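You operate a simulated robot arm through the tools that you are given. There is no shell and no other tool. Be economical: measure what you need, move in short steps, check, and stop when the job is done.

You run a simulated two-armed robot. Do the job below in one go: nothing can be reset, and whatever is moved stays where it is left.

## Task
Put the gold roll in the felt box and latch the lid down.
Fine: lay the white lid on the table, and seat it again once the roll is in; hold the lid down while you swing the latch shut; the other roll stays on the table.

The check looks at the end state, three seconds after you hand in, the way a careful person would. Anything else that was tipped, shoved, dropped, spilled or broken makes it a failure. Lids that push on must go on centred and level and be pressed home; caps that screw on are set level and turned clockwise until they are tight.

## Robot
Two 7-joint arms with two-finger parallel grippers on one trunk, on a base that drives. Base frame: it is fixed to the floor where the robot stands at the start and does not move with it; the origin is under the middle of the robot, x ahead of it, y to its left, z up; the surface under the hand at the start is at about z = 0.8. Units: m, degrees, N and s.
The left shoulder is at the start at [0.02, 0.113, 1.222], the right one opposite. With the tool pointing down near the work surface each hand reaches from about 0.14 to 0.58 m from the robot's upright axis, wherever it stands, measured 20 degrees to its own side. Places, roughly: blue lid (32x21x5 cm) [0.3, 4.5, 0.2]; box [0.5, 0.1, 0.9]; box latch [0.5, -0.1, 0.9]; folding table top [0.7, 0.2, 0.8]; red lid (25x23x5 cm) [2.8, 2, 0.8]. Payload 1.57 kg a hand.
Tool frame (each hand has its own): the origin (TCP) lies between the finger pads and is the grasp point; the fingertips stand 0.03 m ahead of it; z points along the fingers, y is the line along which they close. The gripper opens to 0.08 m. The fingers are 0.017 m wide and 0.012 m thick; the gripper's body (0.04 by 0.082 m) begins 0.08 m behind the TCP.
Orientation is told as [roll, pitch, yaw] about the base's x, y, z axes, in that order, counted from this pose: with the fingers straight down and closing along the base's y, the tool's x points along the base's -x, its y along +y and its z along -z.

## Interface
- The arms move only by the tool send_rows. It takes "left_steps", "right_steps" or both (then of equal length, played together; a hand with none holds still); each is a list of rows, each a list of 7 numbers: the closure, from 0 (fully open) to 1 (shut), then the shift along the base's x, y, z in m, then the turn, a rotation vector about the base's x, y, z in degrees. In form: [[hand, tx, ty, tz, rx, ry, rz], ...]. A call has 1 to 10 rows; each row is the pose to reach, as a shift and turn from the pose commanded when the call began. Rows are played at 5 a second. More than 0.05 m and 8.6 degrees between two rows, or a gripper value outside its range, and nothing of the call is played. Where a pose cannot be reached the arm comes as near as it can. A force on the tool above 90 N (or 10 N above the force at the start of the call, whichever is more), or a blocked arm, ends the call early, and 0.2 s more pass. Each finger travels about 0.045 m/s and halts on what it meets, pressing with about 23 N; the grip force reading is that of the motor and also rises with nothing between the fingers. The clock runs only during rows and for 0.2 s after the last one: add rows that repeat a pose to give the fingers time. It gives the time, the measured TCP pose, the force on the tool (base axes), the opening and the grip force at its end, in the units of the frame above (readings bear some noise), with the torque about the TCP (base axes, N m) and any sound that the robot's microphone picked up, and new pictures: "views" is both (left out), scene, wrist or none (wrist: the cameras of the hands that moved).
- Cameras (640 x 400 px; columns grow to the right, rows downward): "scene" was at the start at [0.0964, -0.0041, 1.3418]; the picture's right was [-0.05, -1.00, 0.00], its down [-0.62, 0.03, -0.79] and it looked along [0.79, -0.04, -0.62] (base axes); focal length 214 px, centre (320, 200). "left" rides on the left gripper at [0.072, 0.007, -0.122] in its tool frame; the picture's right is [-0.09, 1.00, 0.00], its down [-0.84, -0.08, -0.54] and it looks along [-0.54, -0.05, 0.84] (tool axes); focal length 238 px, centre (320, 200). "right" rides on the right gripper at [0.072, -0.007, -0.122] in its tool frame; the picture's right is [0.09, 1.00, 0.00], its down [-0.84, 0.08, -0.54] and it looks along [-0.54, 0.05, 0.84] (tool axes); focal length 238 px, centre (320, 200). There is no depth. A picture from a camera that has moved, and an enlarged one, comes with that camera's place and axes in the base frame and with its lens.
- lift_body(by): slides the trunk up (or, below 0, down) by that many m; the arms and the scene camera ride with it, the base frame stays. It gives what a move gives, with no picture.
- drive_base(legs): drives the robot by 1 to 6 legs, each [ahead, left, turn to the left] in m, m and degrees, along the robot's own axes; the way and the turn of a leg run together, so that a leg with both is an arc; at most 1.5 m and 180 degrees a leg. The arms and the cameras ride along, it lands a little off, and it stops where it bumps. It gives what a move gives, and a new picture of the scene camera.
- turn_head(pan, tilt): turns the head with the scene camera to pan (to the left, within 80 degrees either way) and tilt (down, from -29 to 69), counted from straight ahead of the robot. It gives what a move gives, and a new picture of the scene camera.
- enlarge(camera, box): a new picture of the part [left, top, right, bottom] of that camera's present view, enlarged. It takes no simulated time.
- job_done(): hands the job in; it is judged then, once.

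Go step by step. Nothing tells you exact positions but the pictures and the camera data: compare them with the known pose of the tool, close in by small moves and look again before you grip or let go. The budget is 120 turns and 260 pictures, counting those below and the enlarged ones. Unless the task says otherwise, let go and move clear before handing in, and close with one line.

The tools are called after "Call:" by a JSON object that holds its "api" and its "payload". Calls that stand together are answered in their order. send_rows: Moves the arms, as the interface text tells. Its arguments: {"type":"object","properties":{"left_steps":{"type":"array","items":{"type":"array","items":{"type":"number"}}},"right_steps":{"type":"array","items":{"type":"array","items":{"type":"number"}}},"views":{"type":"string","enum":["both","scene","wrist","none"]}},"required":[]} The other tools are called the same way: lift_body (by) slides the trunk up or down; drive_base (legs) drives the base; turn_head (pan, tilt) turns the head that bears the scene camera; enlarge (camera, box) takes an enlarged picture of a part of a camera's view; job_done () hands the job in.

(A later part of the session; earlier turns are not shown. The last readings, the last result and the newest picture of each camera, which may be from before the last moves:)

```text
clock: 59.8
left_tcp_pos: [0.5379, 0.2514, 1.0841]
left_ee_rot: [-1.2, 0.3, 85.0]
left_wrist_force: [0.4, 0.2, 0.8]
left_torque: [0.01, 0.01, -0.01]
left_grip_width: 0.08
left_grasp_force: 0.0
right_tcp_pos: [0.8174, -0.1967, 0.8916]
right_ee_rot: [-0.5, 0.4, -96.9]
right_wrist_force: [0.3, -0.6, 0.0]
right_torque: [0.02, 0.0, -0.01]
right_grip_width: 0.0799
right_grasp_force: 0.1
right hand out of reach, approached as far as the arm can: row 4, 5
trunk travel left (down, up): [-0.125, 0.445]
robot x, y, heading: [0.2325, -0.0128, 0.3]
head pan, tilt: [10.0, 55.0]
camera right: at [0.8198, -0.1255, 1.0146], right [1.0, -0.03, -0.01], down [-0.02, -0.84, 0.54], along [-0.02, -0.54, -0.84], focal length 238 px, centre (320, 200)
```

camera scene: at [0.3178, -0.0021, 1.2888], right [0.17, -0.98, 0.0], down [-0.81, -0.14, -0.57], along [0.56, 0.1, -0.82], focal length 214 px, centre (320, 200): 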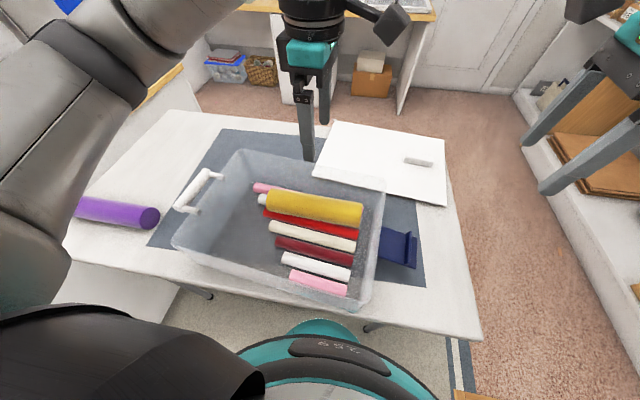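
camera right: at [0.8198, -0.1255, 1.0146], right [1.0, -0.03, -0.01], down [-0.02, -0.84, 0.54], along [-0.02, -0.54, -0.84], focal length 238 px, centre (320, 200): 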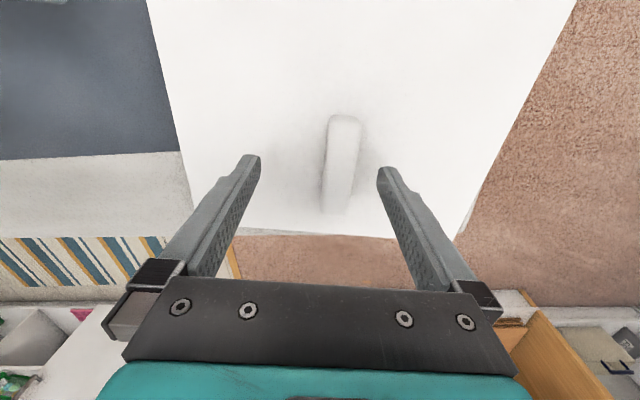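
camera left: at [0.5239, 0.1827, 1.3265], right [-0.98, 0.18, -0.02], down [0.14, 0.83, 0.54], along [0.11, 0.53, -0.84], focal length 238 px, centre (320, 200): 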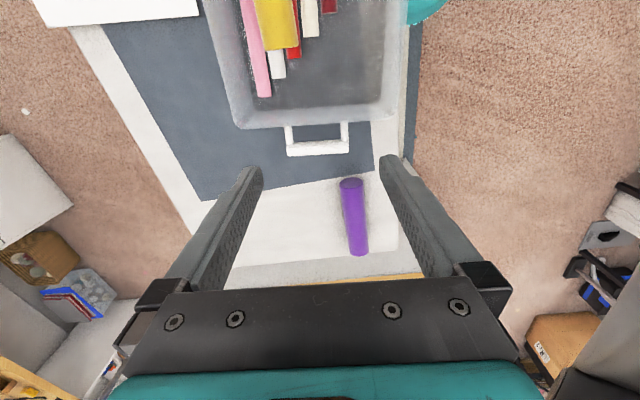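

The handle is now within the finger opening but 16 mm off-centre. A 15 mm drive ahead will centre it.

Call:
{"api": "drive_base", "payload": {"legs": [[0.015, 0, 0]]}}

Call:
{"api": "enlarge", "payload": {"camera": "right", "box": [160, 60, 480, 260]}}

```text
clock: 60.6
left_tcp_pos: [0.5531, 0.2512, 1.0846]
left_ee_rot: [-1.1, 0.4, 85.0]
left_wrist_force: [-0.5, -0.2, 0.1]
left_torque: [0.02, 0.02, 0.01]
left_grip_width: 0.08
left_grasp_force: 0.1
right_tcp_pos: [0.8327, -0.1965, 0.8911]
right_ee_rot: [-0.6, 0.4, -96.9]
right_wrist_force: [-0.1, 0.2, 0.1]
right_torque: [-0.01, -0.02, 0.0]
right_grip_width: 0.08
right_grasp_force: 0.0
trunk travel left (down, up): [-0.125, 0.445]
robot x, y, heading: [0.2516, -0.0145, -0.0]
head pan, tilt: [10.0, 55.0]
camera scene: at [0.3334, -0.002, 1.1688], right [0.17, -0.98, 0.0], down [-0.81, -0.14, -0.57], along [0.56, 0.1, -0.82], focal length 214 px, centre (320, 200)
```

scene: 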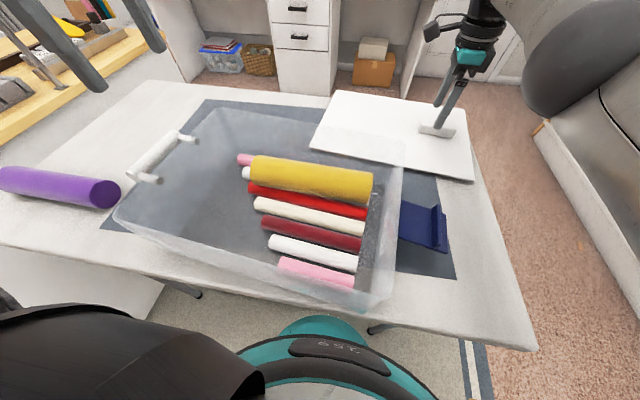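

```text
2.00 times, centred on (320, 160) of right
camera zoom: at [0.8351, -0.1252, 1.0143], right [1.0, -0.03, -0.01], down [-0.02, -0.84, 0.54], along [-0.02, -0.54, -0.84], focal length 477 px, centre (320, 280)
```

zoom: 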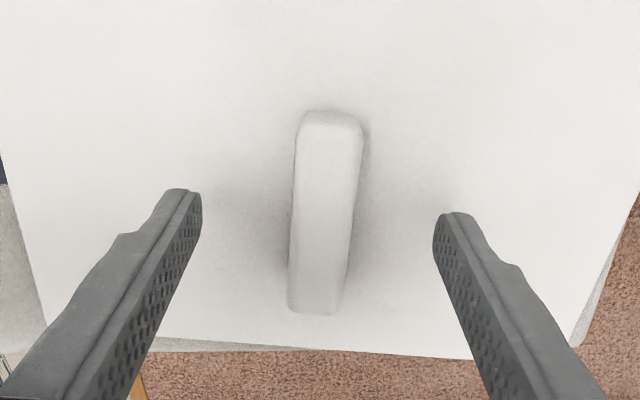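

Centred. I'll descend and close on the handle.

Call:
{"api": "send_rows", "payload": {"right_steps": [[0, 0, 0, -0.02, 0, 0, 0], [0, 0, 0, -0.035, 0, 0, 0], [0, 0, 0, -0.042, 0, 0, 0], [1, 0, 0, -0.042, 0, 0, 0], [1, 0, 0, -0.042, 0, 0, 0], [1, 0, 0, -0.042, 0, 0, 0], [1, 0, 0, -0.042, 0, 0, 0], [1, 0, 0, -0.042, 0, 0, 0], [1, 0, 0, -0.042, 0, 0, 0]], "views": "wrist"}}

```text
clock: 62.6
left_tcp_pos: [0.553, 0.2499, 1.0852]
left_ee_rot: [-1.2, 0.4, 85.1]
left_wrist_force: [0.4, -0.2, -0.4]
left_torque: [0.01, 0.01, -0.01]
left_grip_width: 0.0802
left_grasp_force: 0.1
right_tcp_pos: [0.8316, -0.1976, 0.849]
right_ee_rot: [-0.5, 0.4, -96.9]
right_wrist_force: [0.0, 0.3, -0.2]
right_torque: [-0.03, -0.19, -0.02]
right_grip_width: 0.0244
right_grasp_force: 22.6
trunk travel left (down, up): [-0.125, 0.445]
robot x, y, heading: [0.2523, -0.017, 0.2]
head pan, tilt: [10.0, 55.0]
camera right: at [0.8346, -0.1257, 0.9726], right [1.0, -0.03, -0.01], down [-0.02, -0.84, 0.54], along [-0.02, -0.54, -0.84], focal length 238 px, centre (320, 200)
```

right: 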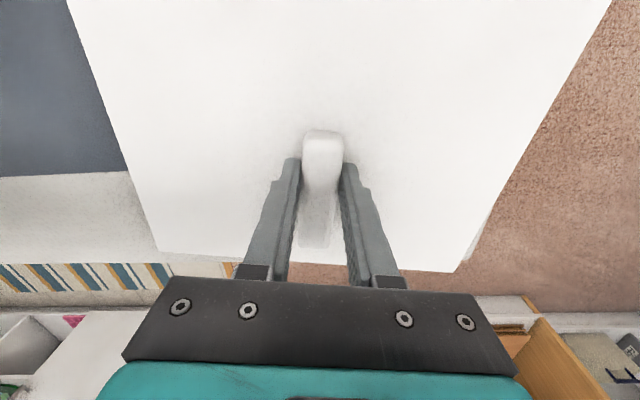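

Gripped at 0.0244 m, about 1 cm further right along the handle than the first time, which I'll allow for when seating. Lifting by the trunk.

Call:
{"api": "lift_body", "payload": {"by": 0.26}}

Call:
{"api": "drive_base", "payload": {"legs": [[-0.11, 0.015, 0]]}}

```text
clock: 65.2
left_tcp_pos: [0.5526, 0.2519, 1.3451]
left_ee_rot: [-1.1, 0.4, 85.0]
left_wrist_force: [0.9, -0.3, 0.2]
left_torque: [0.01, 0.0, 0.02]
left_grip_width: 0.0799
left_grasp_force: 0.1
right_tcp_pos: [0.8322, -0.1976, 1.1097]
right_ee_rot: [-0.5, 0.4, -96.9]
right_wrist_force: [0.3, -0.3, -1.1]
right_torque: [-0.06, 0.01, -0.04]
right_grip_width: 0.0246
right_grasp_force: 23.3
trunk travel left (down, up): [-0.385, 0.185]
robot x, y, heading: [0.2537, -0.016, -0.2]
head pan, tilt: [10.0, 55.0]
```

```text
clock: 66.5
left_tcp_pos: [0.4412, 0.265, 1.3449]
left_ee_rot: [-1.2, 0.5, 85.0]
left_wrist_force: [-0.4, 0.1, 0.1]
left_torque: [-0.03, -0.01, 0.02]
left_grip_width: 0.08
left_grasp_force: 0.0
right_tcp_pos: [0.7212, -0.1826, 1.1088]
right_ee_rot: [-0.4, 0.4, -97.0]
right_wrist_force: [-0.2, 1.0, -1.5]
right_torque: [-0.13, 0.0, 0.01]
right_grip_width: 0.0245
right_grasp_force: 22.9
trunk travel left (down, up): [-0.385, 0.185]
robot x, y, heading: [0.1465, -0.0001, -0.1]
head pan, tilt: [10.0, 55.0]
camera scene: at [0.2222, 0.0131, 1.4289], right [0.17, -0.98, 0.0], down [-0.81, -0.14, -0.57], along [0.57, 0.1, -0.82], focal length 214 px, centre (320, 200)
```

scene: 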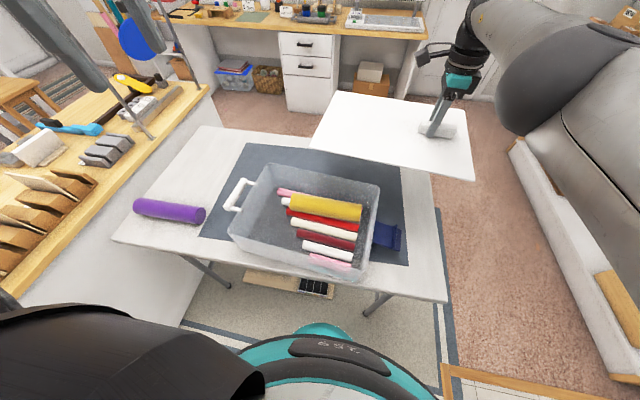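

Lid in the air and level. Bringing it above the box now.

Call:
{"api": "send_rows", "payload": {"right_steps": [[1, -0.025, 0.024, 0, 0, 0, 0], [1, -0.05, 0.048, 0, 0, 0, 0], [1, -0.075, 0.072, 0, 0, 0, 0], [1, -0.1, 0.096, 0, 0, 0, 0], [1, -0.125, 0.12, 0, 0, 0, 0], [1, -0.15, 0.145, 0, 0, 0, 0], [1, -0.175, 0.17, -0.02, 0, 0, 0], [1, -0.196, 0.193, -0.05, 0, 0, 0], [1, -0.196, 0.193, -0.08, 0, 0, 0], [1, -0.196, 0.193, -0.1, 0, 0, 0]], "views": "both"}}

Call:
{"api": "turn_head", "payload": {"pan": 0, "tilt": 60}}

Call:
{"api": "enlarge", "payload": {"camera": "scene", "box": [160, 100, 440, 290]}}

```text
clock: 68.7
left_tcp_pos: [0.4435, 0.2659, 1.3443]
left_ee_rot: [-1.3, 0.2, 85.1]
left_wrist_force: [0.7, 0.2, 0.2]
left_torque: [-0.01, -0.01, 0.0]
left_grip_width: 0.08
left_grasp_force: 0.0
right_tcp_pos: [0.6497, 0.0561, 0.9769]
right_ee_rot: [-0.7, 0.4, -96.9]
right_wrist_force: [-0.7, -0.8, -1.1]
right_torque: [-0.11, 0.01, -0.01]
right_grip_width: 0.0246
right_grasp_force: 22.7
right hand out of reach, approached as far as the arm can: row 1, 2, 3, 4, 5, 6, 7, 8, 9, 10
trunk travel left (down, up): [-0.385, 0.185]
robot x, y, heading: [0.1394, 0.002, -0.0]
head pan, tilt: [10.0, 55.0]
camera scene: at [0.2236, 0.0124, 1.4288], right [0.17, -0.98, 0.0], down [-0.81, -0.14, -0.57], along [0.56, 0.1, -0.82], focal length 214 px, centre (320, 200)
camera right: at [0.6523, 0.1274, 1.1005], right [1.0, -0.03, -0.01], down [-0.02, -0.84, 0.54], along [-0.02, -0.53, -0.84], focal length 238 px, centre (320, 200)
```

scene: 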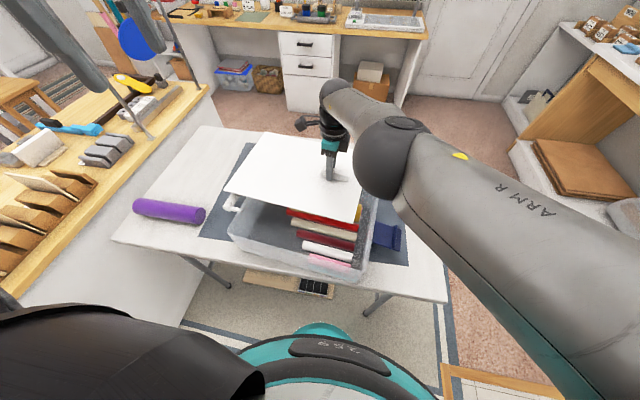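
right: 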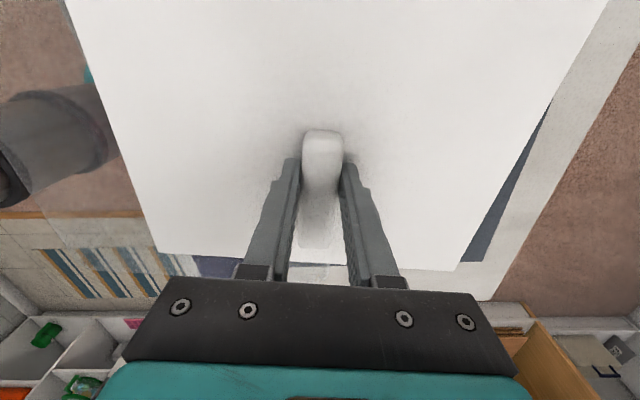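

```text
clock: 69.4
left_tcp_pos: [0.4444, 0.2659, 1.3449]
left_ee_rot: [-1.2, 0.5, 85.1]
left_wrist_force: [0.4, 0.4, -0.6]
left_torque: [-0.03, -0.01, -0.01]
left_grip_width: 0.0798
left_grasp_force: 0.1
right_tcp_pos: [0.6492, 0.0554, 0.978]
right_ee_rot: [-0.7, 0.3, -96.9]
right_wrist_force: [0.3, 0.8, -0.7]
right_torque: [-0.08, 0.02, 0.01]
right_grip_width: 0.0246
right_grasp_force: 22.8
trunk travel left (down, up): [-0.385, 0.185]
robot x, y, heading: [0.1436, -0.0038, 0.0]
head pan, tilt: [0.0, 60.0]
camera scene: at [0.219, 0.0007, 1.4228], right [0.0, -1.0, 0.0], down [-0.87, 0.0, -0.5], along [0.5, 0.0, -0.87], focal length 214 px, centre (320, 200)
```

scene: 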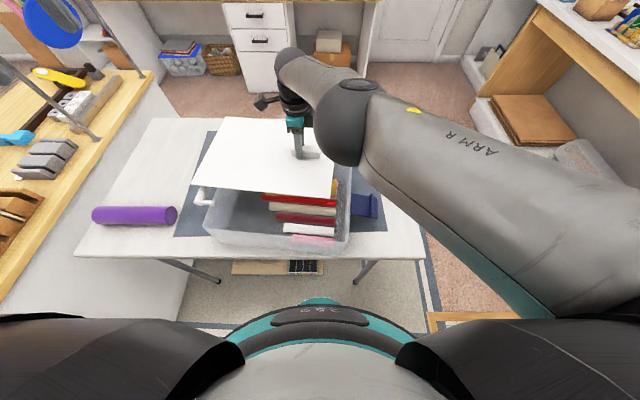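

```text
2.11 times, centred on (300, 195) of scene
camera zoom: at [0.219, 0.0007, 1.4228], right [0.0, -1.0, 0.0], down [-0.87, 0.0, -0.5], along [0.5, 0.0, -0.87], focal length 452 px, centre (362, 210)
```

zoom: 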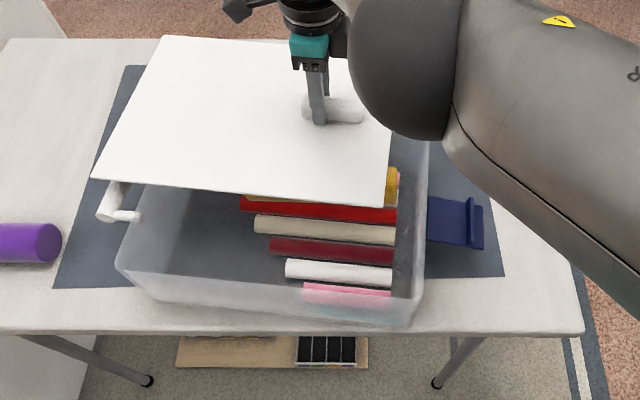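

The arm lagged on that path but the lid is still clear above the rim. I'll raise it a little and try again toward the seating position.

Call:
{"api": "send_rows", "payload": {"right_steps": [[1, 0, 0, 0.03, 0, 0, 0], [1, 0, 0, 0.06, 0, 0, 0], [1, -0.02, -0.005, 0.08, 0, 0, 0], [1, -0.05, -0.01, 0.08, 0, 0, 0], [1, -0.08, -0.02, 0.08, 0, 0, 0], [1, -0.11, -0.035, 0.08, 0, 0, 0], [1, -0.124, -0.045, 0.08, 0, 0, 0]], "views": "none"}}

```text
clock: 71.0
left_tcp_pos: [0.4441, 0.2659, 1.3442]
left_ee_rot: [-1.2, 0.4, 85.0]
left_wrist_force: [0.1, 0.4, 0.4]
left_torque: [-0.04, 0.0, -0.01]
left_grip_width: 0.08
left_grasp_force: 0.1
right_tcp_pos: [0.6629, 0.0564, 1.0418]
right_ee_rot: [-0.6, 0.2, -96.8]
right_wrist_force: [-0.5, 0.8, -1.3]
right_torque: [-0.07, 0.02, -0.05]
right_grip_width: 0.0243
right_grasp_force: 23.3
right hand out of reach, approached as far as the arm can: row 1, 2, 3, 4, 5, 6, 7
trunk travel left (down, up): [-0.385, 0.185]
robot x, y, heading: [0.1398, -0.0031, -0.2]
head pan, tilt: [0.0, 60.0]
```

The arm is against a joint limit in this configuration. I'll move the lid back to the right, then in toward the body, so the elbow swings outward as it did before.

Call:
{"api": "send_rows", "payload": {"right_steps": [[1, 0, -0.03, 0.01, 0, 0, 0], [1, 0, -0.06, 0.02, 0, 0, 0], [1, 0, -0.09, 0.03, 0, 0, 0], [1, 0, -0.12, 0.04, 0, 0, 0], [1, 0, -0.15, 0.05, 0, 0, 0], [1, 0, -0.18, 0.05, 0, 0, 0], [1, 0, -0.21, 0.05, 0, 0, 0], [1, 0, -0.24, 0.05, 0, 0, 0], [1, 0, -0.27, 0.05, 0, 0, 0]], "views": "none"}}

Call:
{"api": "send_rows", "payload": {"right_steps": [[1, -0.02, 0, 0, 0, 0, 0], [1, -0.04, 0, 0, 0, 0, 0], [1, -0.06, 0, 0, 0, 0, 0], [1, -0.08, 0, 0, 0, 0, 0], [1, -0.1, 0, 0, 0, 0, 0], [1, -0.12, 0, 0, 0, 0, 0], [1, -0.14, 0, 0, 0, 0, 0], [1, -0.16, 0, 0, 0, 0, 0]], "views": "scene"}}

```text
clock: 73.0
left_tcp_pos: [0.4439, 0.2651, 1.3455]
left_ee_rot: [-1.2, 0.4, 84.9]
left_wrist_force: [-0.7, 0.7, 0.4]
left_torque: [0.03, 0.02, 0.0]
left_grip_width: 0.08
left_grasp_force: 0.1
right_tcp_pos: [0.7179, -0.2178, 1.0854]
right_ee_rot: [-0.7, 0.5, -97.0]
right_wrist_force: [0.0, 0.4, -1.3]
right_torque: [-0.11, 0.0, -0.01]
right_grip_width: 0.0243
right_grasp_force: 23.3
right hand out of reach, approached as far as the arm can: row 1, 2, 3, 4, 5, 6, 7, 8, 9
trunk travel left (down, up): [-0.385, 0.185]
robot x, y, heading: [0.141, -0.0014, -0.1]
head pan, tilt: [0.0, 60.0]
```

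```text
clock: 74.8
left_tcp_pos: [0.443, 0.2656, 1.3431]
left_ee_rot: [-1.2, 0.4, 85.0]
left_wrist_force: [0.3, -0.2, 0.1]
left_torque: [-0.01, 0.0, 0.0]
left_grip_width: 0.0801
left_grasp_force: 0.1
right_tcp_pos: [0.7178, -0.2224, 1.082]
right_ee_rot: [-0.5, 0.4, -96.9]
right_wrist_force: [0.0, -0.1, -1.3]
right_torque: [-0.14, 0.02, -0.03]
right_grip_width: 0.0247
right_grasp_force: 23.9
right hand out of reach, approached as far as the arm can: row 1, 2, 3, 4, 5, 6, 7, 8
trunk travel left (down, up): [-0.385, 0.185]
robot x, y, heading: [0.1426, -0.0014, 0.1]
head pan, tilt: [0.0, 60.0]
camera scene: at [0.219, 0.0005, 1.4228], right [0.0, -1.0, 0.0], down [-0.87, 0.0, -0.5], along [0.5, 0.0, -0.87], focal length 214 px, centre (320, 200)
```

scene: 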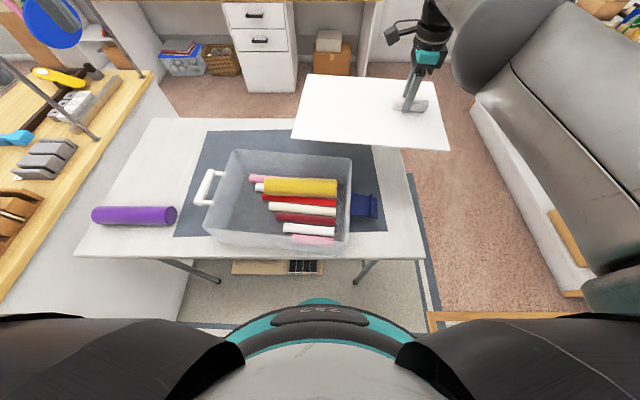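

The arm seems locked near full extension. I'll raise the hand relative to the shoulder while pulling back, which worked earlier.

Call:
{"api": "send_rows", "payload": {"right_steps": [[1, -0.01, 0, 0.03, 0, 0, 0], [1, -0.02, 0, 0.06, 0, 0, 0], [1, -0.04, 0, 0.09, 0, 0, 0], [1, -0.07, -0.01, 0.11, 0, 0, 0], [1, -0.1, -0.02, 0.12, 0, 0, 0], [1, -0.13, -0.03, 0.12, 0, 0, 0], [1, -0.16, -0.04, 0.12, 0, 0, 0]], "views": "none"}}

```text
clock: 76.4
left_tcp_pos: [0.4427, 0.2666, 1.3432]
left_ee_rot: [-1.1, 0.4, 84.9]
left_wrist_force: [0.0, 0.1, -0.3]
left_torque: [0.01, 0.01, -0.01]
left_grip_width: 0.08
left_grasp_force: 0.1
right_tcp_pos: [0.703, -0.2766, 1.2222]
right_ee_rot: [-0.7, 0.5, -96.8]
right_wrist_force: [0.0, -0.5, -1.1]
right_torque: [-0.11, 0.02, 0.02]
right_grip_width: 0.0244
right_grasp_force: 22.6
right hand out of reach, approached as far as the arm can: row 1, 2, 3, 4, 5, 6, 7
trunk travel left (down, up): [-0.385, 0.185]
robot x, y, heading: [0.1381, 0.0007, 0.1]
head pan, tilt: [0.0, 60.0]
```

Still locked straight. I'll change the wrist yaw while pulling in, in free air, to unlock the elbow.

Call:
{"api": "send_rows", "payload": {"right_steps": [[1, -0.02, 0, 0, 0, 0, 8], [1, -0.04, 0, 0, 0, 0, 16], [1, -0.06, 0, 0, 0, 0, 24], [1, -0.09, 0, 0, 0, 0, 32], [1, -0.12, 0, 0, 0, 0, 32], [1, -0.15, 0, 0, 0, 0, 32]], "views": "scene"}}

```text
clock: 77.8
left_tcp_pos: [0.4438, 0.2648, 1.3442]
left_ee_rot: [-1.2, 0.3, 84.9]
left_wrist_force: [1.2, 0.6, -0.7]
left_torque: [0.01, 0.03, 0.0]
left_grip_width: 0.0801
left_grasp_force: 0.0
right_tcp_pos: [0.6907, -0.3037, 1.2519]
right_ee_rot: [-0.5, 0.4, -64.9]
right_wrist_force: [0.4, 0.4, -2.2]
right_torque: [-0.13, -0.06, 0.0]
right_grip_width: 0.0244
right_grasp_force: 22.3
right hand out of reach, approached as far as the arm can: row 1, 2, 3, 4, 5, 6
trunk travel left (down, up): [-0.385, 0.185]
robot x, y, heading: [0.1414, -0.0002, 0.1]
head pan, tilt: [0.0, 60.0]
camera scene: at [0.2189, 0.0004, 1.4228], right [0.0, -1.0, 0.0], down [-0.87, 0.0, -0.5], along [0.5, 0.0, -0.87], focal length 214 px, centre (320, 200)
```

scene: 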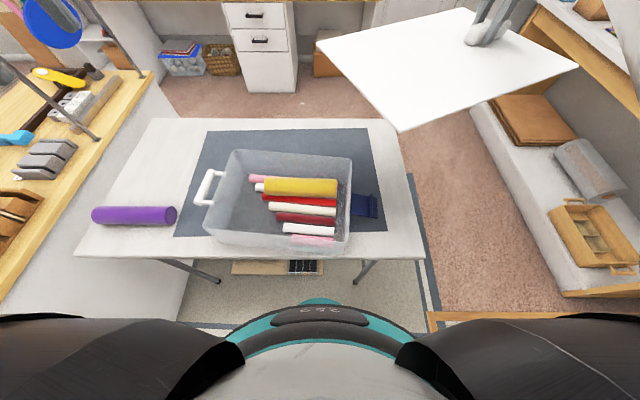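

Still locked. I'll try one deeper pull toward the robot, combined with lowering, before falling back to another plan.

Call:
{"api": "send_rows", "payload": {"right_steps": [[1, -0.04, 0, -0.02, 0, 0, 0], [1, -0.08, 0, -0.04, 0, 0, 0], [1, -0.12, 0, -0.06, 0, 0, 0], [1, -0.16, 0.01, -0.08, 0, 0, 0], [1, -0.2, 0.02, -0.09, 0, 0, 0], [1, -0.24, 0.03, -0.1, 0, 0, 0], [1, -0.26, 0.03, -0.1, 0, 0, 0]], "views": "scene"}}

```text
clock: 79.4
left_tcp_pos: [0.4429, 0.2663, 1.3454]
left_ee_rot: [-1.2, 0.4, 85.0]
left_wrist_force: [-0.4, -0.5, -0.2]
left_torque: [-0.03, -0.01, 0.03]
left_grip_width: 0.0803
left_grasp_force: 0.1
right_tcp_pos: [0.6924, -0.3377, 1.1989]
right_ee_rot: [-0.7, 0.5, -64.9]
right_wrist_force: [0.7, -0.2, -0.6]
right_torque: [-0.08, -0.03, 0.02]
right_grip_width: 0.0244
right_grasp_force: 23.4
right hand out of reach, approached as far as the arm can: row 1, 2, 3, 4, 5, 6, 7
trunk travel left (down, up): [-0.385, 0.185]
robot x, y, heading: [0.1449, 0.0002, -0.2]
head pan, tilt: [0.0, 60.0]
camera scene: at [0.219, 0.0005, 1.4228], right [0.0, -1.0, 0.0], down [-0.87, 0.0, -0.5], along [0.5, 0.0, -0.87], focal length 214 px, centre (320, 200)
```

scene: 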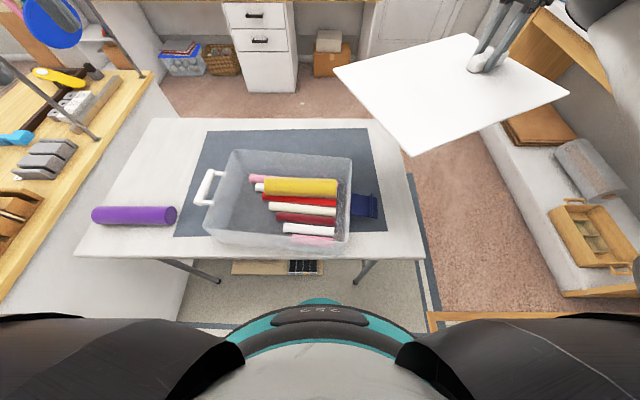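

The arm stays straight, but I can use it that way: hold the lid at yaw -97°, and use the base to position it and the trunk to lower it. Restoring the yaw first.

Call:
{"api": "send_rows", "payload": {"right_steps": [[1, 0.01, 0.03, -0.02, 0, 0, -8], [1, 0.02, 0.06, -0.04, 0, 0, -16], [1, 0.03, 0.09, -0.06, 0, 0, -24], [1, 0.03, 0.12, -0.08, 0, 0, -32], [1, 0.03, 0.14, -0.09, 0, 0, -32]], "views": "none"}}

```text
clock: 80.6
left_tcp_pos: [0.4426, 0.264, 1.3447]
left_ee_rot: [-1.3, 0.2, 84.9]
left_wrist_force: [0.2, -0.5, 0.3]
left_torque: [-0.01, -0.02, -0.04]
left_grip_width: 0.0801
left_grasp_force: 0.1
right_tcp_pos: [0.721, -0.1982, 1.1054]
right_ee_rot: [-0.6, 0.4, -97.0]
right_wrist_force: [0.0, 0.2, -0.9]
right_torque: [-0.12, -0.02, -0.01]
right_grip_width: 0.0242
right_grasp_force: 23.3
right hand out of reach, approached as far as the arm can: row 3
trunk travel left (down, up): [-0.385, 0.185]
robot x, y, heading: [0.1424, -0.0001, 0.1]
head pan, tilt: [0.0, 60.0]
```

That pose was reached exactly. One quick test shows whether the elbow bends now.

Call:
{"api": "send_rows", "payload": {"right_steps": [[1, -0.01, 0, 0, 0, 0, 0], [1, -0.02, 0, 0, 0, 0, 0], [1, -0.035, 0, 0, 0, 0, 0], [1, -0.05, 0, 0, 0, 0, 0]], "views": "none"}}

```text
clock: 81.6
left_tcp_pos: [0.4426, 0.2662, 1.3444]
left_ee_rot: [-1.1, 0.3, 85.0]
left_wrist_force: [0.8, -0.8, 0.6]
left_torque: [0.03, -0.03, 0.0]
left_grip_width: 0.08
left_grasp_force: 0.1
right_tcp_pos: [0.6704, -0.199, 1.1043]
right_ee_rot: [-0.5, 0.4, -96.8]
right_wrist_force: [0.4, 0.4, -1.4]
right_torque: [-0.08, 0.0, 0.0]
right_grip_width: 0.0245
right_grasp_force: 22.9
trunk travel left (down, up): [-0.385, 0.185]
robot x, y, heading: [0.1396, 0.0019, -0.0]
head pan, tilt: [0.0, 60.0]
```

It's unlocked. Now to a point over the box at (0.525, 0.010), in two stages.

Call:
{"api": "send_rows", "payload": {"right_steps": [[1, -0.03, 0, 0, 0, 0, 0], [1, -0.06, 0, 0, 0, 0, 0], [1, -0.09, 0.02, 0, 0, 0, 0], [1, -0.12, 0.05, 0, 0, 0, 0], [1, -0.145, 0.08, 0, 0, 0, 0], [1, -0.145, 0.11, 0, 0, 0, 0], [1, -0.145, 0.14, 0, 0, 0, 0], [1, -0.145, 0.17, 0, 0, 0, 0], [1, -0.145, 0.195, 0, 0, 0, 0], [1, -0.145, 0.21, 0, 0, 0, 0]], "views": "scene"}}

```text
clock: 83.8
left_tcp_pos: [0.4428, 0.2658, 1.3443]
left_ee_rot: [-1.1, 0.4, 85.0]
left_wrist_force: [0.8, -0.1, -0.1]
left_torque: [-0.01, 0.04, -0.04]
left_grip_width: 0.0802
left_grasp_force: 0.0
right_tcp_pos: [0.5249, 0.0122, 1.1052]
right_ee_rot: [-0.5, 0.4, -96.9]
right_wrist_force: [0.1, 1.0, -1.1]
right_torque: [-0.08, -0.02, 0.02]
right_grip_width: 0.0245
right_grasp_force: 23.2
trunk travel left (down, up): [-0.385, 0.185]
robot x, y, heading: [0.1462, -0.001, 0.3]
head pan, tilt: [0.0, 60.0]
camera scene: at [0.2191, 0.0007, 1.4228], right [0.0, -1.0, 0.0], down [-0.87, 0.0, -0.5], along [0.5, 0.0, -0.87], focal length 214 px, centre (320, 200)
```

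scene: 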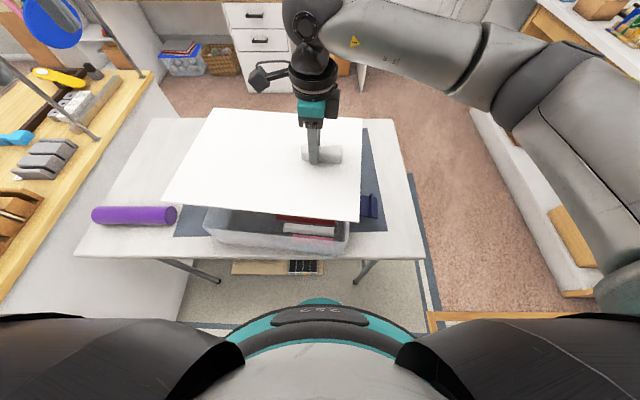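

Exactly in place and in the good arm configuration. I'll lower to just above the rim and check the alignment.

Call:
{"api": "send_rows", "payload": {"right_steps": [[1, 0, -0.001, -0.03, 0, 0, 0], [1, 0, -0.001, -0.06, 0, 0, 0], [1, 0, -0.001, -0.09, 0, 0, 0], [1, 0, -0.001, -0.11, 0, 0, 0], [1, 0, -0.001, -0.12, 0, 0, 0]], "views": "both"}}

Call:
{"api": "enlarge", "payload": {"camera": "scene", "box": [170, 90, 410, 270]}}

Call:
{"api": "enlarge", "payload": {"camera": "left", "box": [0, 0, 640, 400]}}

```text
clock: 85.0
left_tcp_pos: [0.4449, 0.2653, 1.3443]
left_ee_rot: [-1.2, 0.4, 85.0]
left_wrist_force: [-0.4, 0.4, 0.2]
left_torque: [0.0, -0.03, -0.03]
left_grip_width: 0.0798
left_grasp_force: 0.1
right_tcp_pos: [0.5254, 0.0103, 0.9846]
right_ee_rot: [-0.6, 0.5, -96.9]
right_wrist_force: [-0.3, 0.3, -2.3]
right_torque: [-0.1, 0.01, 0.0]
right_grip_width: 0.0246
right_grasp_force: 22.4
trunk travel left (down, up): [-0.385, 0.185]
robot x, y, heading: [0.1449, 0.0003, 0.1]
head pan, tilt: [0.0, 60.0]
camera scene: at [0.219, 0.0005, 1.4228], right [0.0, -1.0, 0.0], down [-0.87, 0.0, -0.5], along [0.5, 0.0, -0.87], focal length 214 px, centre (320, 200)
camera right: at [0.529, 0.0816, 1.1071], right [1.0, -0.03, -0.01], down [-0.02, -0.84, 0.54], along [-0.02, -0.54, -0.84], focal length 238 px, centre (320, 200)
```

scene: 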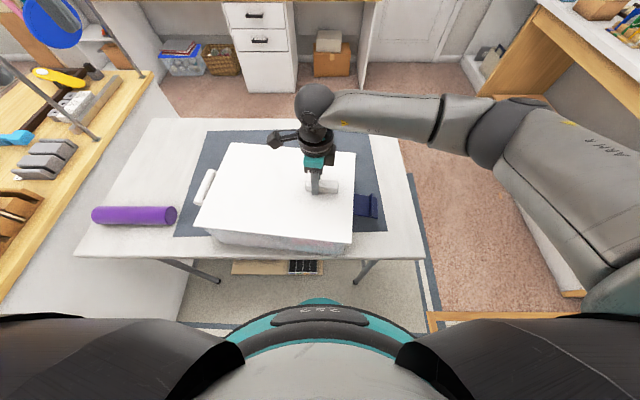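
right: 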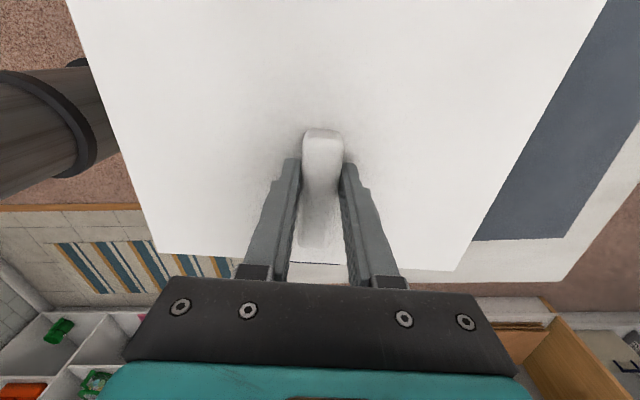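

```text
2.22 times, centred on (290, 180) of scene
camera zoom: at [0.219, 0.0005, 1.4228], right [0.0, -1.0, 0.0], down [-0.87, 0.0, -0.5], along [0.5, 0.0, -0.87], focal length 477 px, centre (387, 244)
```

zoom: 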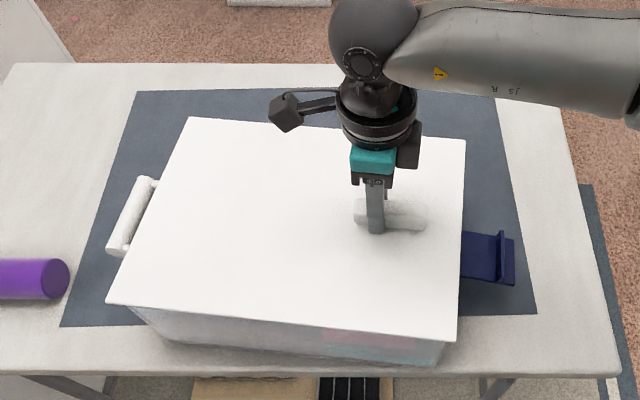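

```text
1.00 times, centred on (320, 200) of left (not enlarged: the box is as wide or as high as the picture)
camera zoom: at [0.4295, 0.1966, 1.4664], right [-0.98, 0.18, -0.02], down [0.14, 0.83, 0.54], along [0.11, 0.53, -0.84], focal length 238 px, centre (320, 200)
```

zoom: 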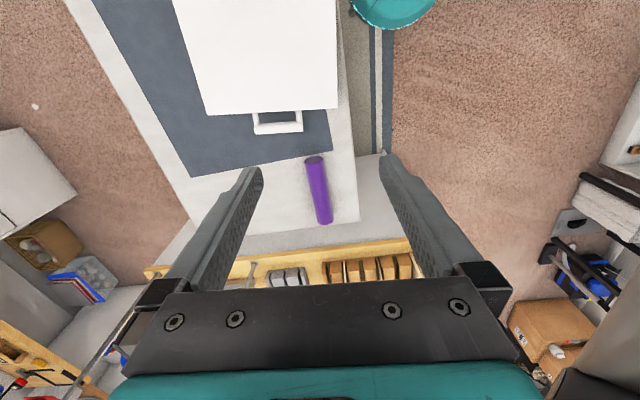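

The corners match the original seating position to about 2 mm. I'll lower the lid in small steps onto the box.

Call:
{"api": "send_rows", "payload": {"right_steps": [[1, 0, 0, -0.006, 0, 0, 0], [1, 0, 0, -0.01, 0, 0, 0], [1, 0, 0, -0.014, 0, 0, 0], [1, 0, 0, -0.017, 0, 0, 0], [1, 0, 0, -0.02, 0, 0, 0], [1, 0, 0, -0.022, 0, 0, 0]], "views": "none"}}

```text
clock: 86.4
left_tcp_pos: [0.4416, 0.2642, 1.3443]
left_ee_rot: [-1.3, 0.3, 85.0]
left_wrist_force: [-0.4, -0.1, 0.0]
left_torque: [-0.01, -0.01, -0.03]
left_grip_width: 0.0798
left_grasp_force: 0.1
right_tcp_pos: [0.5273, 0.0096, 0.9653]
right_ee_rot: [-0.2, 0.7, -97.0]
right_wrist_force: [0.7, -4.1, 35.5]
right_torque: [-0.24, 1.02, 0.06]
right_grip_width: 0.0254
right_grasp_force: 23.2
trunk travel left (down, up): [-0.385, 0.185]
robot x, y, heading: [0.1417, -0.003, -0.1]
head pan, tilt: [0.0, 60.0]
```

Resistance came at z≈0.965, close to the expected seated height. Checking the fit in pictures.

Call:
{"api": "enlarge", "payload": {"camera": "scene", "box": [180, 120, 400, 260]}}

Call:
{"api": "enlarge", "payload": {"camera": "scene", "box": [190, 200, 370, 265]}}

Call:
{"api": "enlarge", "payload": {"camera": "right", "box": [0, 0, 640, 400]}}

```text
2.86 times, centred on (290, 190) of scene
camera zoom: at [0.217, -0.0002, 1.4232], right [0.0, -1.0, 0.0], down [-0.87, 0.0, -0.5], along [0.5, 0.0, -0.87], focal length 613 px, centre (406, 229)
```

zoom: 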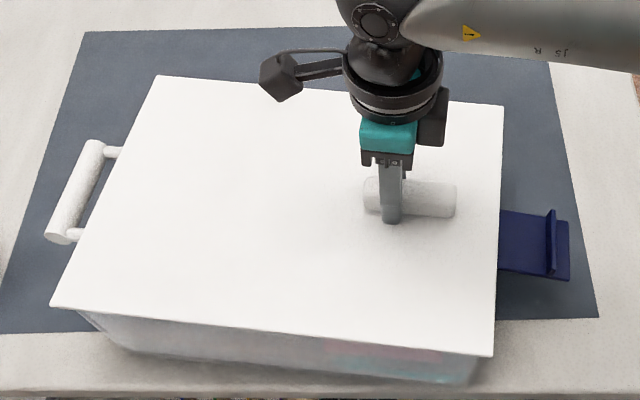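

```text
3.56 times, centred on (280, 232) of scene
camera zoom: at [0.217, -0.0002, 1.4232], right [0.0, -1.0, 0.0], down [-0.87, 0.0, -0.5], along [0.5, 0.0, -0.87], focal length 763 px, centre (462, 84)
```

zoom: 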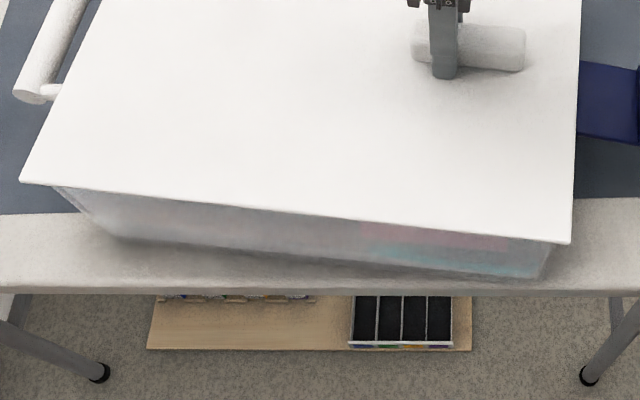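

```text
1.00 times, centred on (320, 200) of right (not enlarged: the box is as wide or as high as the picture)
camera zoom: at [0.5285, 0.0814, 1.0896], right [1.0, -0.03, 0.0], down [-0.02, -0.85, 0.53], along [-0.02, -0.53, -0.85], focal length 238 px, centre (320, 200)
```

zoom: 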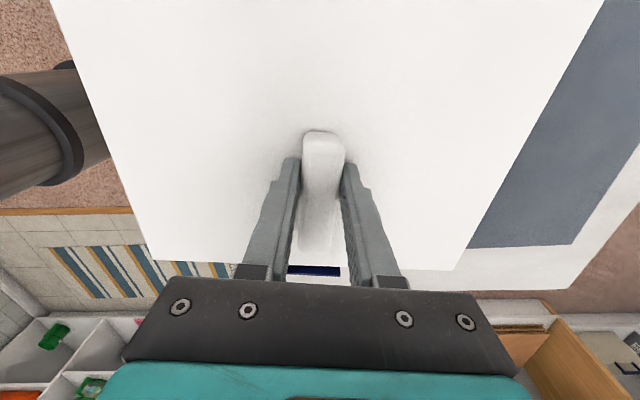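

The height matches the seated level (tips-to-lid offset accounted for) and the lid looks level. I'll ease off and release the handle.

Call:
{"api": "send_rows", "payload": {"right_steps": [[1, 0, 0, 0.002, 0, 0, 0], [0.6, 0, 0, 0.002, 0, 0, 0], [0.3, 0, 0, 0.002, 0, 0, 0], [0, 0, 0, 0.002, 0, 0, 0], [0, 0, 0, 0.002, 0, 0, 0], [0, 0, 0, 0.03, 0, 0, 0], [0, 0, 0, 0.07, 0, 0, 0], [0, 0, 0, 0.11, 0, 0, 0]], "views": "both"}}

Call:
{"api": "enlarge", "payload": {"camera": "scene", "box": [180, 120, 400, 260]}}

```text
clock: 88.2
left_tcp_pos: [0.4434, 0.2656, 1.3448]
left_ee_rot: [-1.3, 0.3, 85.0]
left_wrist_force: [-0.2, -0.3, 0.4]
left_torque: [-0.01, 0.02, 0.0]
left_grip_width: 0.0802
left_grasp_force: 0.0
right_tcp_pos: [0.5243, 0.0093, 1.0713]
right_ee_rot: [-0.7, 0.3, -96.9]
right_wrist_force: [-0.1, 0.8, 0.0]
right_torque: [0.03, 0.0, -0.02]
right_grip_width: 0.0798
right_grasp_force: 0.0
trunk travel left (down, up): [-0.385, 0.185]
robot x, y, heading: [0.1426, -0.0004, -0.2]
head pan, tilt: [0.0, 60.0]
camera scene: at [0.2187, 0.0004, 1.4228], right [0.0, -1.0, 0.0], down [-0.87, 0.0, -0.5], along [0.5, 0.0, -0.87], focal length 214 px, centre (320, 200)
camera right: at [0.5277, 0.0804, 1.1943], right [1.0, -0.03, -0.01], down [-0.02, -0.84, 0.54], along [-0.02, -0.54, -0.84], focal length 238 px, centre (320, 200)
```

scene: 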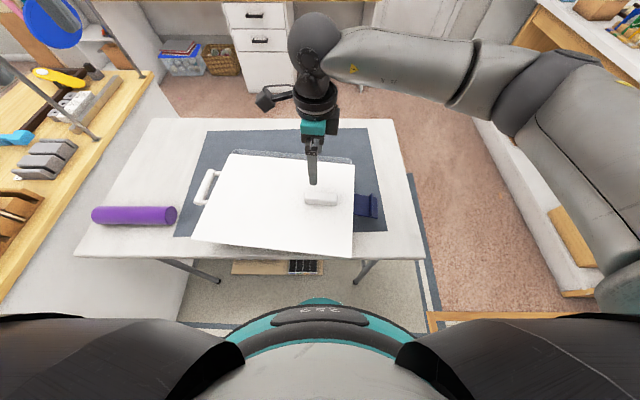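
right: 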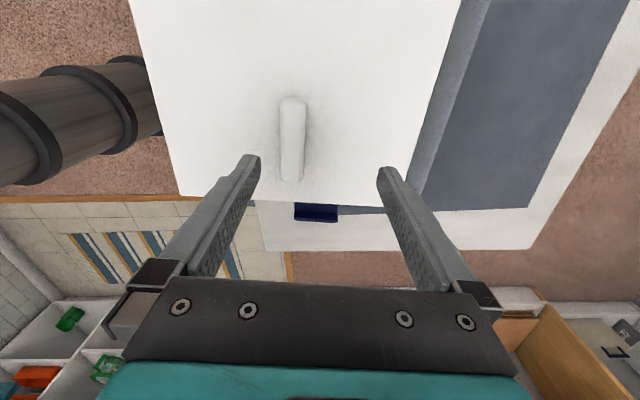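

```text
2.86 times, centred on (290, 190) of scene
camera zoom: at [0.2187, 0.0004, 1.4228], right [0.0, -1.0, 0.0], down [-0.87, 0.0, -0.5], along [0.5, 0.0, -0.87], focal length 613 px, centre (406, 229)
```

zoom: 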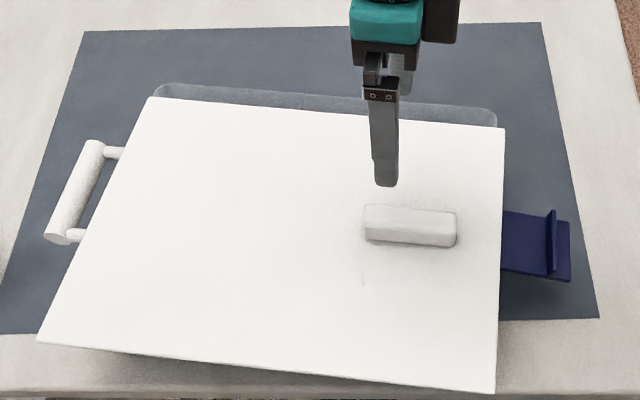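

On opening, the fingertips were still pressing on the lid and dragged it about 3 cm toward me. I'll re-grip with the tips clear of the lid surface, reposition it, and this time release without any downward pressure.

Call:
{"api": "send_rows", "payload": {"right_steps": [[0, -0.015, 0, -0.02, 0, 0, 0], [0, -0.031, 0, -0.05, 0, 0, 0], [0, -0.031, 0, -0.08, 0, 0, 0], [0, -0.031, 0, -0.094, 0, 0, 0]], "views": "both"}}

Call:
{"api": "enlarge", "payload": {"camera": "scene", "box": [180, 120, 400, 260]}}

```text
clock: 89.2
left_tcp_pos: [0.4438, 0.2661, 1.3437]
left_ee_rot: [-1.2, 0.4, 84.9]
left_wrist_force: [-0.1, 1.2, 0.7]
left_torque: [-0.01, 0.01, -0.03]
left_grip_width: 0.0803
left_grasp_force: 0.0
right_tcp_pos: [0.4941, 0.0088, 0.9777]
right_ee_rot: [-0.6, 0.4, -97.0]
right_wrist_force: [-0.1, 0.0, 0.4]
right_torque: [0.01, -0.02, 0.03]
right_grip_width: 0.0796
right_grasp_force: 0.1
trunk travel left (down, up): [-0.385, 0.185]
robot x, y, heading: [0.1396, 0.0018, -0.1]
head pan, tilt: [0.0, 60.0]
camera scene: at [0.2189, 0.0004, 1.4228], right [0.0, -1.0, 0.0], down [-0.87, 0.0, -0.5], along [0.5, 0.0, -0.87], focal length 214 px, centre (320, 200)
camera right: at [0.4972, 0.0806, 1.1008], right [1.0, -0.03, -0.01], down [-0.02, -0.84, 0.54], along [-0.02, -0.53, -0.84], focal length 238 px, centre (320, 200)
```

scene: 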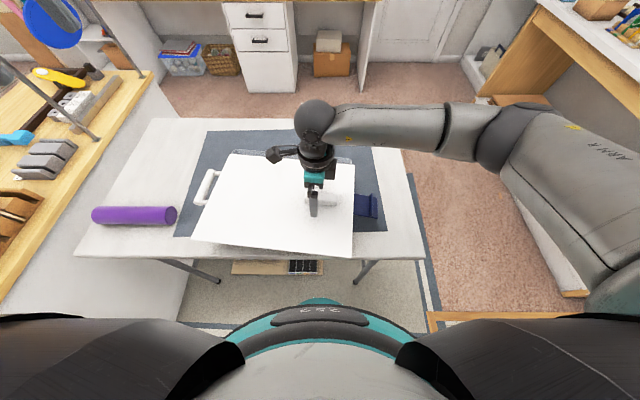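
right: 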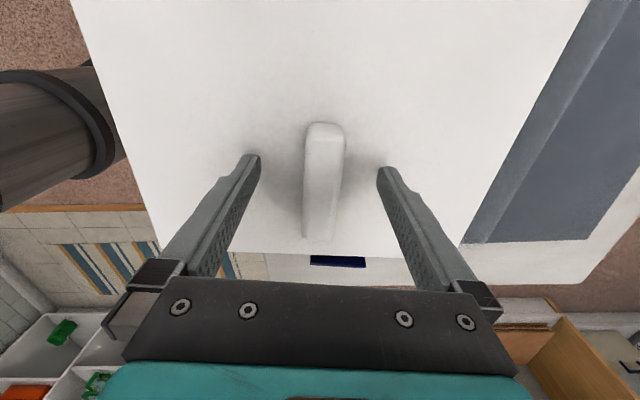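

```text
2.86 times, centred on (290, 190) of scene
camera zoom: at [0.2189, 0.0004, 1.4228], right [0.0, -1.0, 0.0], down [-0.87, 0.0, -0.5], along [0.5, 0.0, -0.87], focal length 613 px, centre (406, 229)
```

zoom: 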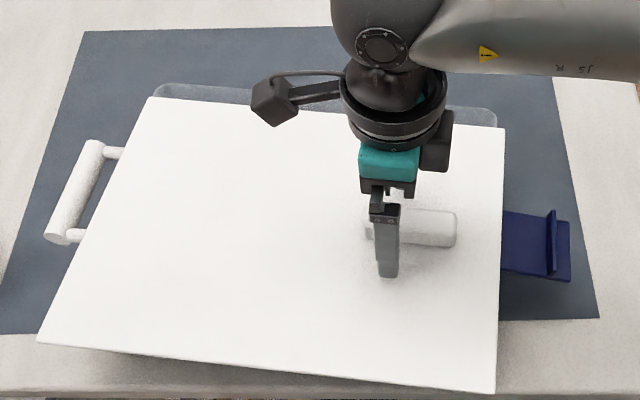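

Handle centred between the fingers; tips are about 1.5 cm above the lid. I'll lower 7 mm and close.

Call:
{"api": "send_rows", "payload": {"right_steps": [[0, 0, 0, -0.007, 0, 0, 0], [1, 0, 0, -0.007, 0, 0, 0], [1, 0, 0, -0.007, 0, 0, 0], [1, 0, 0, -0.007, 0, 0, 0], [1, 0, 0, -0.007, 0, 0, 0], [1, 0, 0, -0.007, 0, 0, 0], [1, 0, 0, -0.007, 0, 0, 0]], "views": "none"}}

```text
clock: 90.8
left_tcp_pos: [0.4434, 0.2647, 1.3445]
left_ee_rot: [-1.2, 0.5, 85.0]
left_wrist_force: [0.8, -0.6, 0.0]
left_torque: [0.03, 0.02, 0.01]
left_grip_width: 0.08
left_grasp_force: 0.0
right_tcp_pos: [0.4953, 0.0098, 0.9717]
right_ee_rot: [-0.5, 0.3, -96.9]
right_wrist_force: [0.0, 0.0, 3.6]
right_torque: [-0.02, 0.53, 0.04]
right_grip_width: 0.0245
right_grasp_force: 22.9
trunk travel left (down, up): [-0.385, 0.185]
robot x, y, heading: [0.1432, 0.0022, -0.0]
head pan, tilt: [0.0, 60.0]
```

Gripped. Now I'll lift clear and check how level the lid hangs.

Call:
{"api": "send_rows", "payload": {"right_steps": [[1, 0, 0, 0.01, 0, 0, 0], [1, 0, 0, 0.025, 0, 0, 0], [1, 0, 0, 0.04, 0, 0, 0], [1, 0.015, 0, 0.04, 0, 0, 0], [1, 0.03, 0, 0.04, 0, 0, 0], [1, 0.03, 0, 0.04, 0, 0, 0]], "views": "both"}}

Call:
{"api": "enlarge", "payload": {"camera": "scene", "box": [180, 110, 400, 260]}}

```text
clock: 92.2
left_tcp_pos: [0.4432, 0.2659, 1.3437]
left_ee_rot: [-1.2, 0.4, 85.0]
left_wrist_force: [-0.2, -0.1, 0.8]
left_torque: [-0.01, -0.02, 0.03]
left_grip_width: 0.0802
left_grasp_force: 0.0
right_tcp_pos: [0.5259, 0.0104, 1.0111]
right_ee_rot: [-0.6, 0.4, -96.9]
right_wrist_force: [0.9, 0.4, -2.3]
right_torque: [-0.1, 0.0, 0.01]
right_grip_width: 0.0244
right_grasp_force: 23.4
trunk travel left (down, up): [-0.385, 0.185]
robot x, y, heading: [0.1426, 0.0032, -0.1]
head pan, tilt: [0.0, 60.0]
camera scene: at [0.2189, 0.0004, 1.4228], right [0.0, -1.0, 0.0], down [-0.87, 0.0, -0.5], along [0.5, 0.0, -0.87], focal length 214 px, centre (320, 200)
camera right: at [0.5277, 0.0815, 1.1347], right [1.0, -0.03, -0.01], down [-0.02, -0.84, 0.54], along [-0.02, -0.54, -0.84], focal length 238 px, centre (320, 200)
```

scene: 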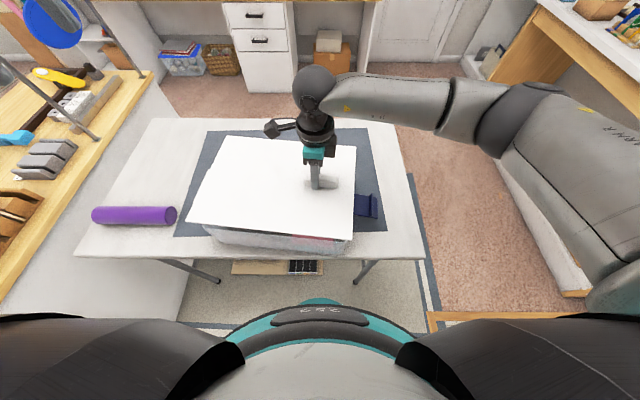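
right: 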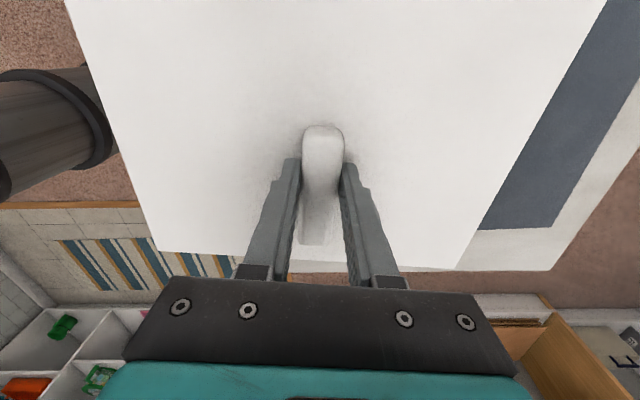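

```text
2.67 times, centred on (290, 185) of scene
camera zoom: at [0.2189, 0.0004, 1.4228], right [0.0, -1.0, 0.0], down [-0.87, 0.0, -0.5], along [0.5, 0.0, -0.87], focal length 572 px, centre (400, 240)
```

zoom: 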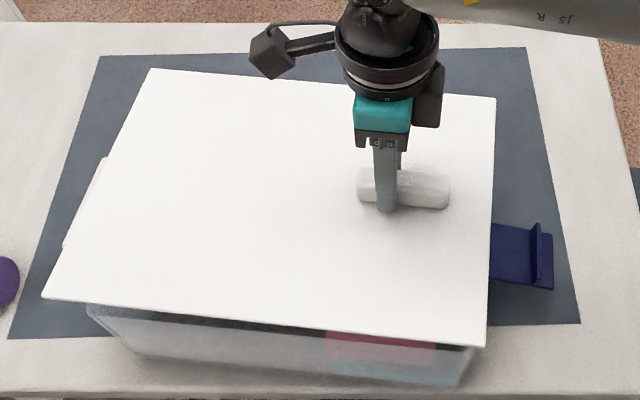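

Level. I'll lower gently again with a low force, watching the height at contact.

Call:
{"api": "send_rows", "payload": {"right_steps": [[1, -0.0005, 0, -0.015, 0, 0, 0], [1, -0.0005, 0, -0.028, 0, 0, 0], [1, -0.0005, 0, -0.032, 0, 0, 0], [1, -0.0005, 0, -0.034, 0, 0, 0]], "views": "none"}}

```text
clock: 93.2
left_tcp_pos: [0.4428, 0.2655, 1.3447]
left_ee_rot: [-1.2, 0.4, 85.1]
left_wrist_force: [0.2, -0.5, 0.6]
left_torque: [-0.02, 0.02, 0.0]
left_grip_width: 0.0799
left_grasp_force: 0.1
right_tcp_pos: [0.5242, 0.0095, 0.9771]
right_ee_rot: [-0.5, 0.5, -96.9]
right_wrist_force: [-0.9, 1.0, -1.2]
right_torque: [-0.07, 0.03, 0.0]
right_grip_width: 0.0245
right_grasp_force: 23.0
trunk travel left (down, up): [-0.385, 0.185]
robot x, y, heading: [0.1438, -0.0009, -0.1]
head pan, tilt: [0.0, 60.0]
```

Call:
{"api": "send_rows", "payload": {"right_steps": [[1, 0, 0, -0.002, 0, 0, 0], [1, 0, 0, -0.004, 0, 0, 0], [1, 0, 0, -0.005, 0, 0, 0]], "views": "none"}}

Call:
{"api": "enlarge", "payload": {"camera": "scene", "box": [180, 120, 400, 260]}}

```text
clock: 94.0
left_tcp_pos: [0.4429, 0.2663, 1.3431]
left_ee_rot: [-1.2, 0.3, 85.0]
left_wrist_force: [0.1, 0.2, 0.4]
left_torque: [-0.05, 0.04, -0.02]
left_grip_width: 0.08
left_grasp_force: 0.1
right_tcp_pos: [0.5255, 0.0103, 0.9733]
right_ee_rot: [-0.5, 0.4, -96.9]
right_wrist_force: [0.4, -1.3, 2.9]
right_torque: [0.01, 0.45, 0.12]
right_grip_width: 0.0244
right_grasp_force: 23.0
trunk travel left (down, up): [-0.385, 0.185]
robot x, y, heading: [0.1411, -0.0036, 0.1]
head pan, tilt: [0.0, 60.0]
```

```text
2.86 times, centred on (290, 190) of scene
camera zoom: at [0.219, 0.0003, 1.4228], right [0.0, -1.0, 0.0], down [-0.87, 0.0, -0.5], along [0.5, 0.0, -0.87], focal length 613 px, centre (406, 229)
```

zoom: 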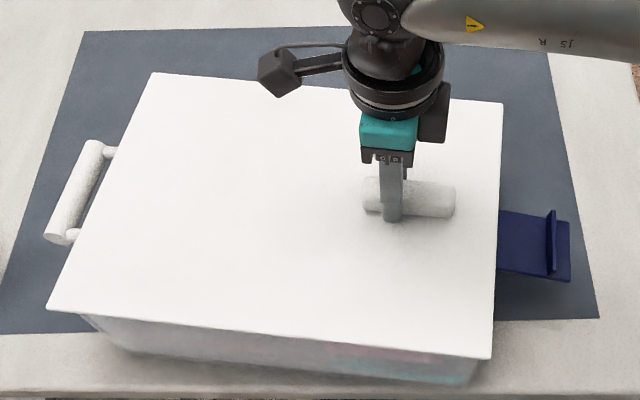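

First contact is at the near edge, so the front lip is probably resting on the front rim. I'll slide the lid away in 1 mm steps under light pressure and watch for it to drop in.

Call:
{"api": "send_rows", "payload": {"right_steps": [[1, 0.001, 0, 0, 0, 0, 0], [1, 0.002, 0, 0, 0, 0, 0], [1, 0.003, 0, 0, 0, 0, 0]], "views": "none"}}

Call:
{"api": "send_rows", "payload": {"right_steps": [[1, 0.001, 0, 0, 0, 0, 0], [1, 0.002, 0, 0, 0, 0, 0], [1, 0.003, 0, 0, 0, 0, 0]], "views": "none"}}

```text
clock: 94.8
left_tcp_pos: [0.4431, 0.2667, 1.3443]
left_ee_rot: [-1.2, 0.4, 85.0]
left_wrist_force: [0.0, -0.6, 0.3]
left_torque: [-0.05, -0.02, 0.03]
left_grip_width: 0.0802
left_grasp_force: 0.1
right_tcp_pos: [0.5273, 0.0095, 0.9723]
right_ee_rot: [-0.4, 0.4, -96.8]
right_wrist_force: [0.2, -0.2, -1.4]
right_torque: [-0.09, -0.01, -0.03]
right_grip_width: 0.0246
right_grasp_force: 22.9
trunk travel left (down, up): [-0.385, 0.185]
robot x, y, heading: [0.1433, 0.0007, -0.2]
head pan, tilt: [0.0, 60.0]
```

```text
clock: 95.6
left_tcp_pos: [0.4429, 0.2662, 1.3452]
left_ee_rot: [-1.3, 0.4, 85.0]
left_wrist_force: [-0.8, -0.8, -0.3]
left_torque: [0.03, -0.01, 0.02]
left_grip_width: 0.08
left_grasp_force: 0.1
right_tcp_pos: [0.5298, 0.0096, 0.972]
right_ee_rot: [-0.6, 0.4, -96.9]
right_wrist_force: [-1.2, -0.8, -1.0]
right_torque: [-0.12, 0.07, 0.18]
right_grip_width: 0.0245
right_grasp_force: 23.0
trunk travel left (down, up): [-0.385, 0.185]
robot x, y, heading: [0.1414, 0.0026, -0.1]
head pan, tilt: [0.0, 60.0]
```

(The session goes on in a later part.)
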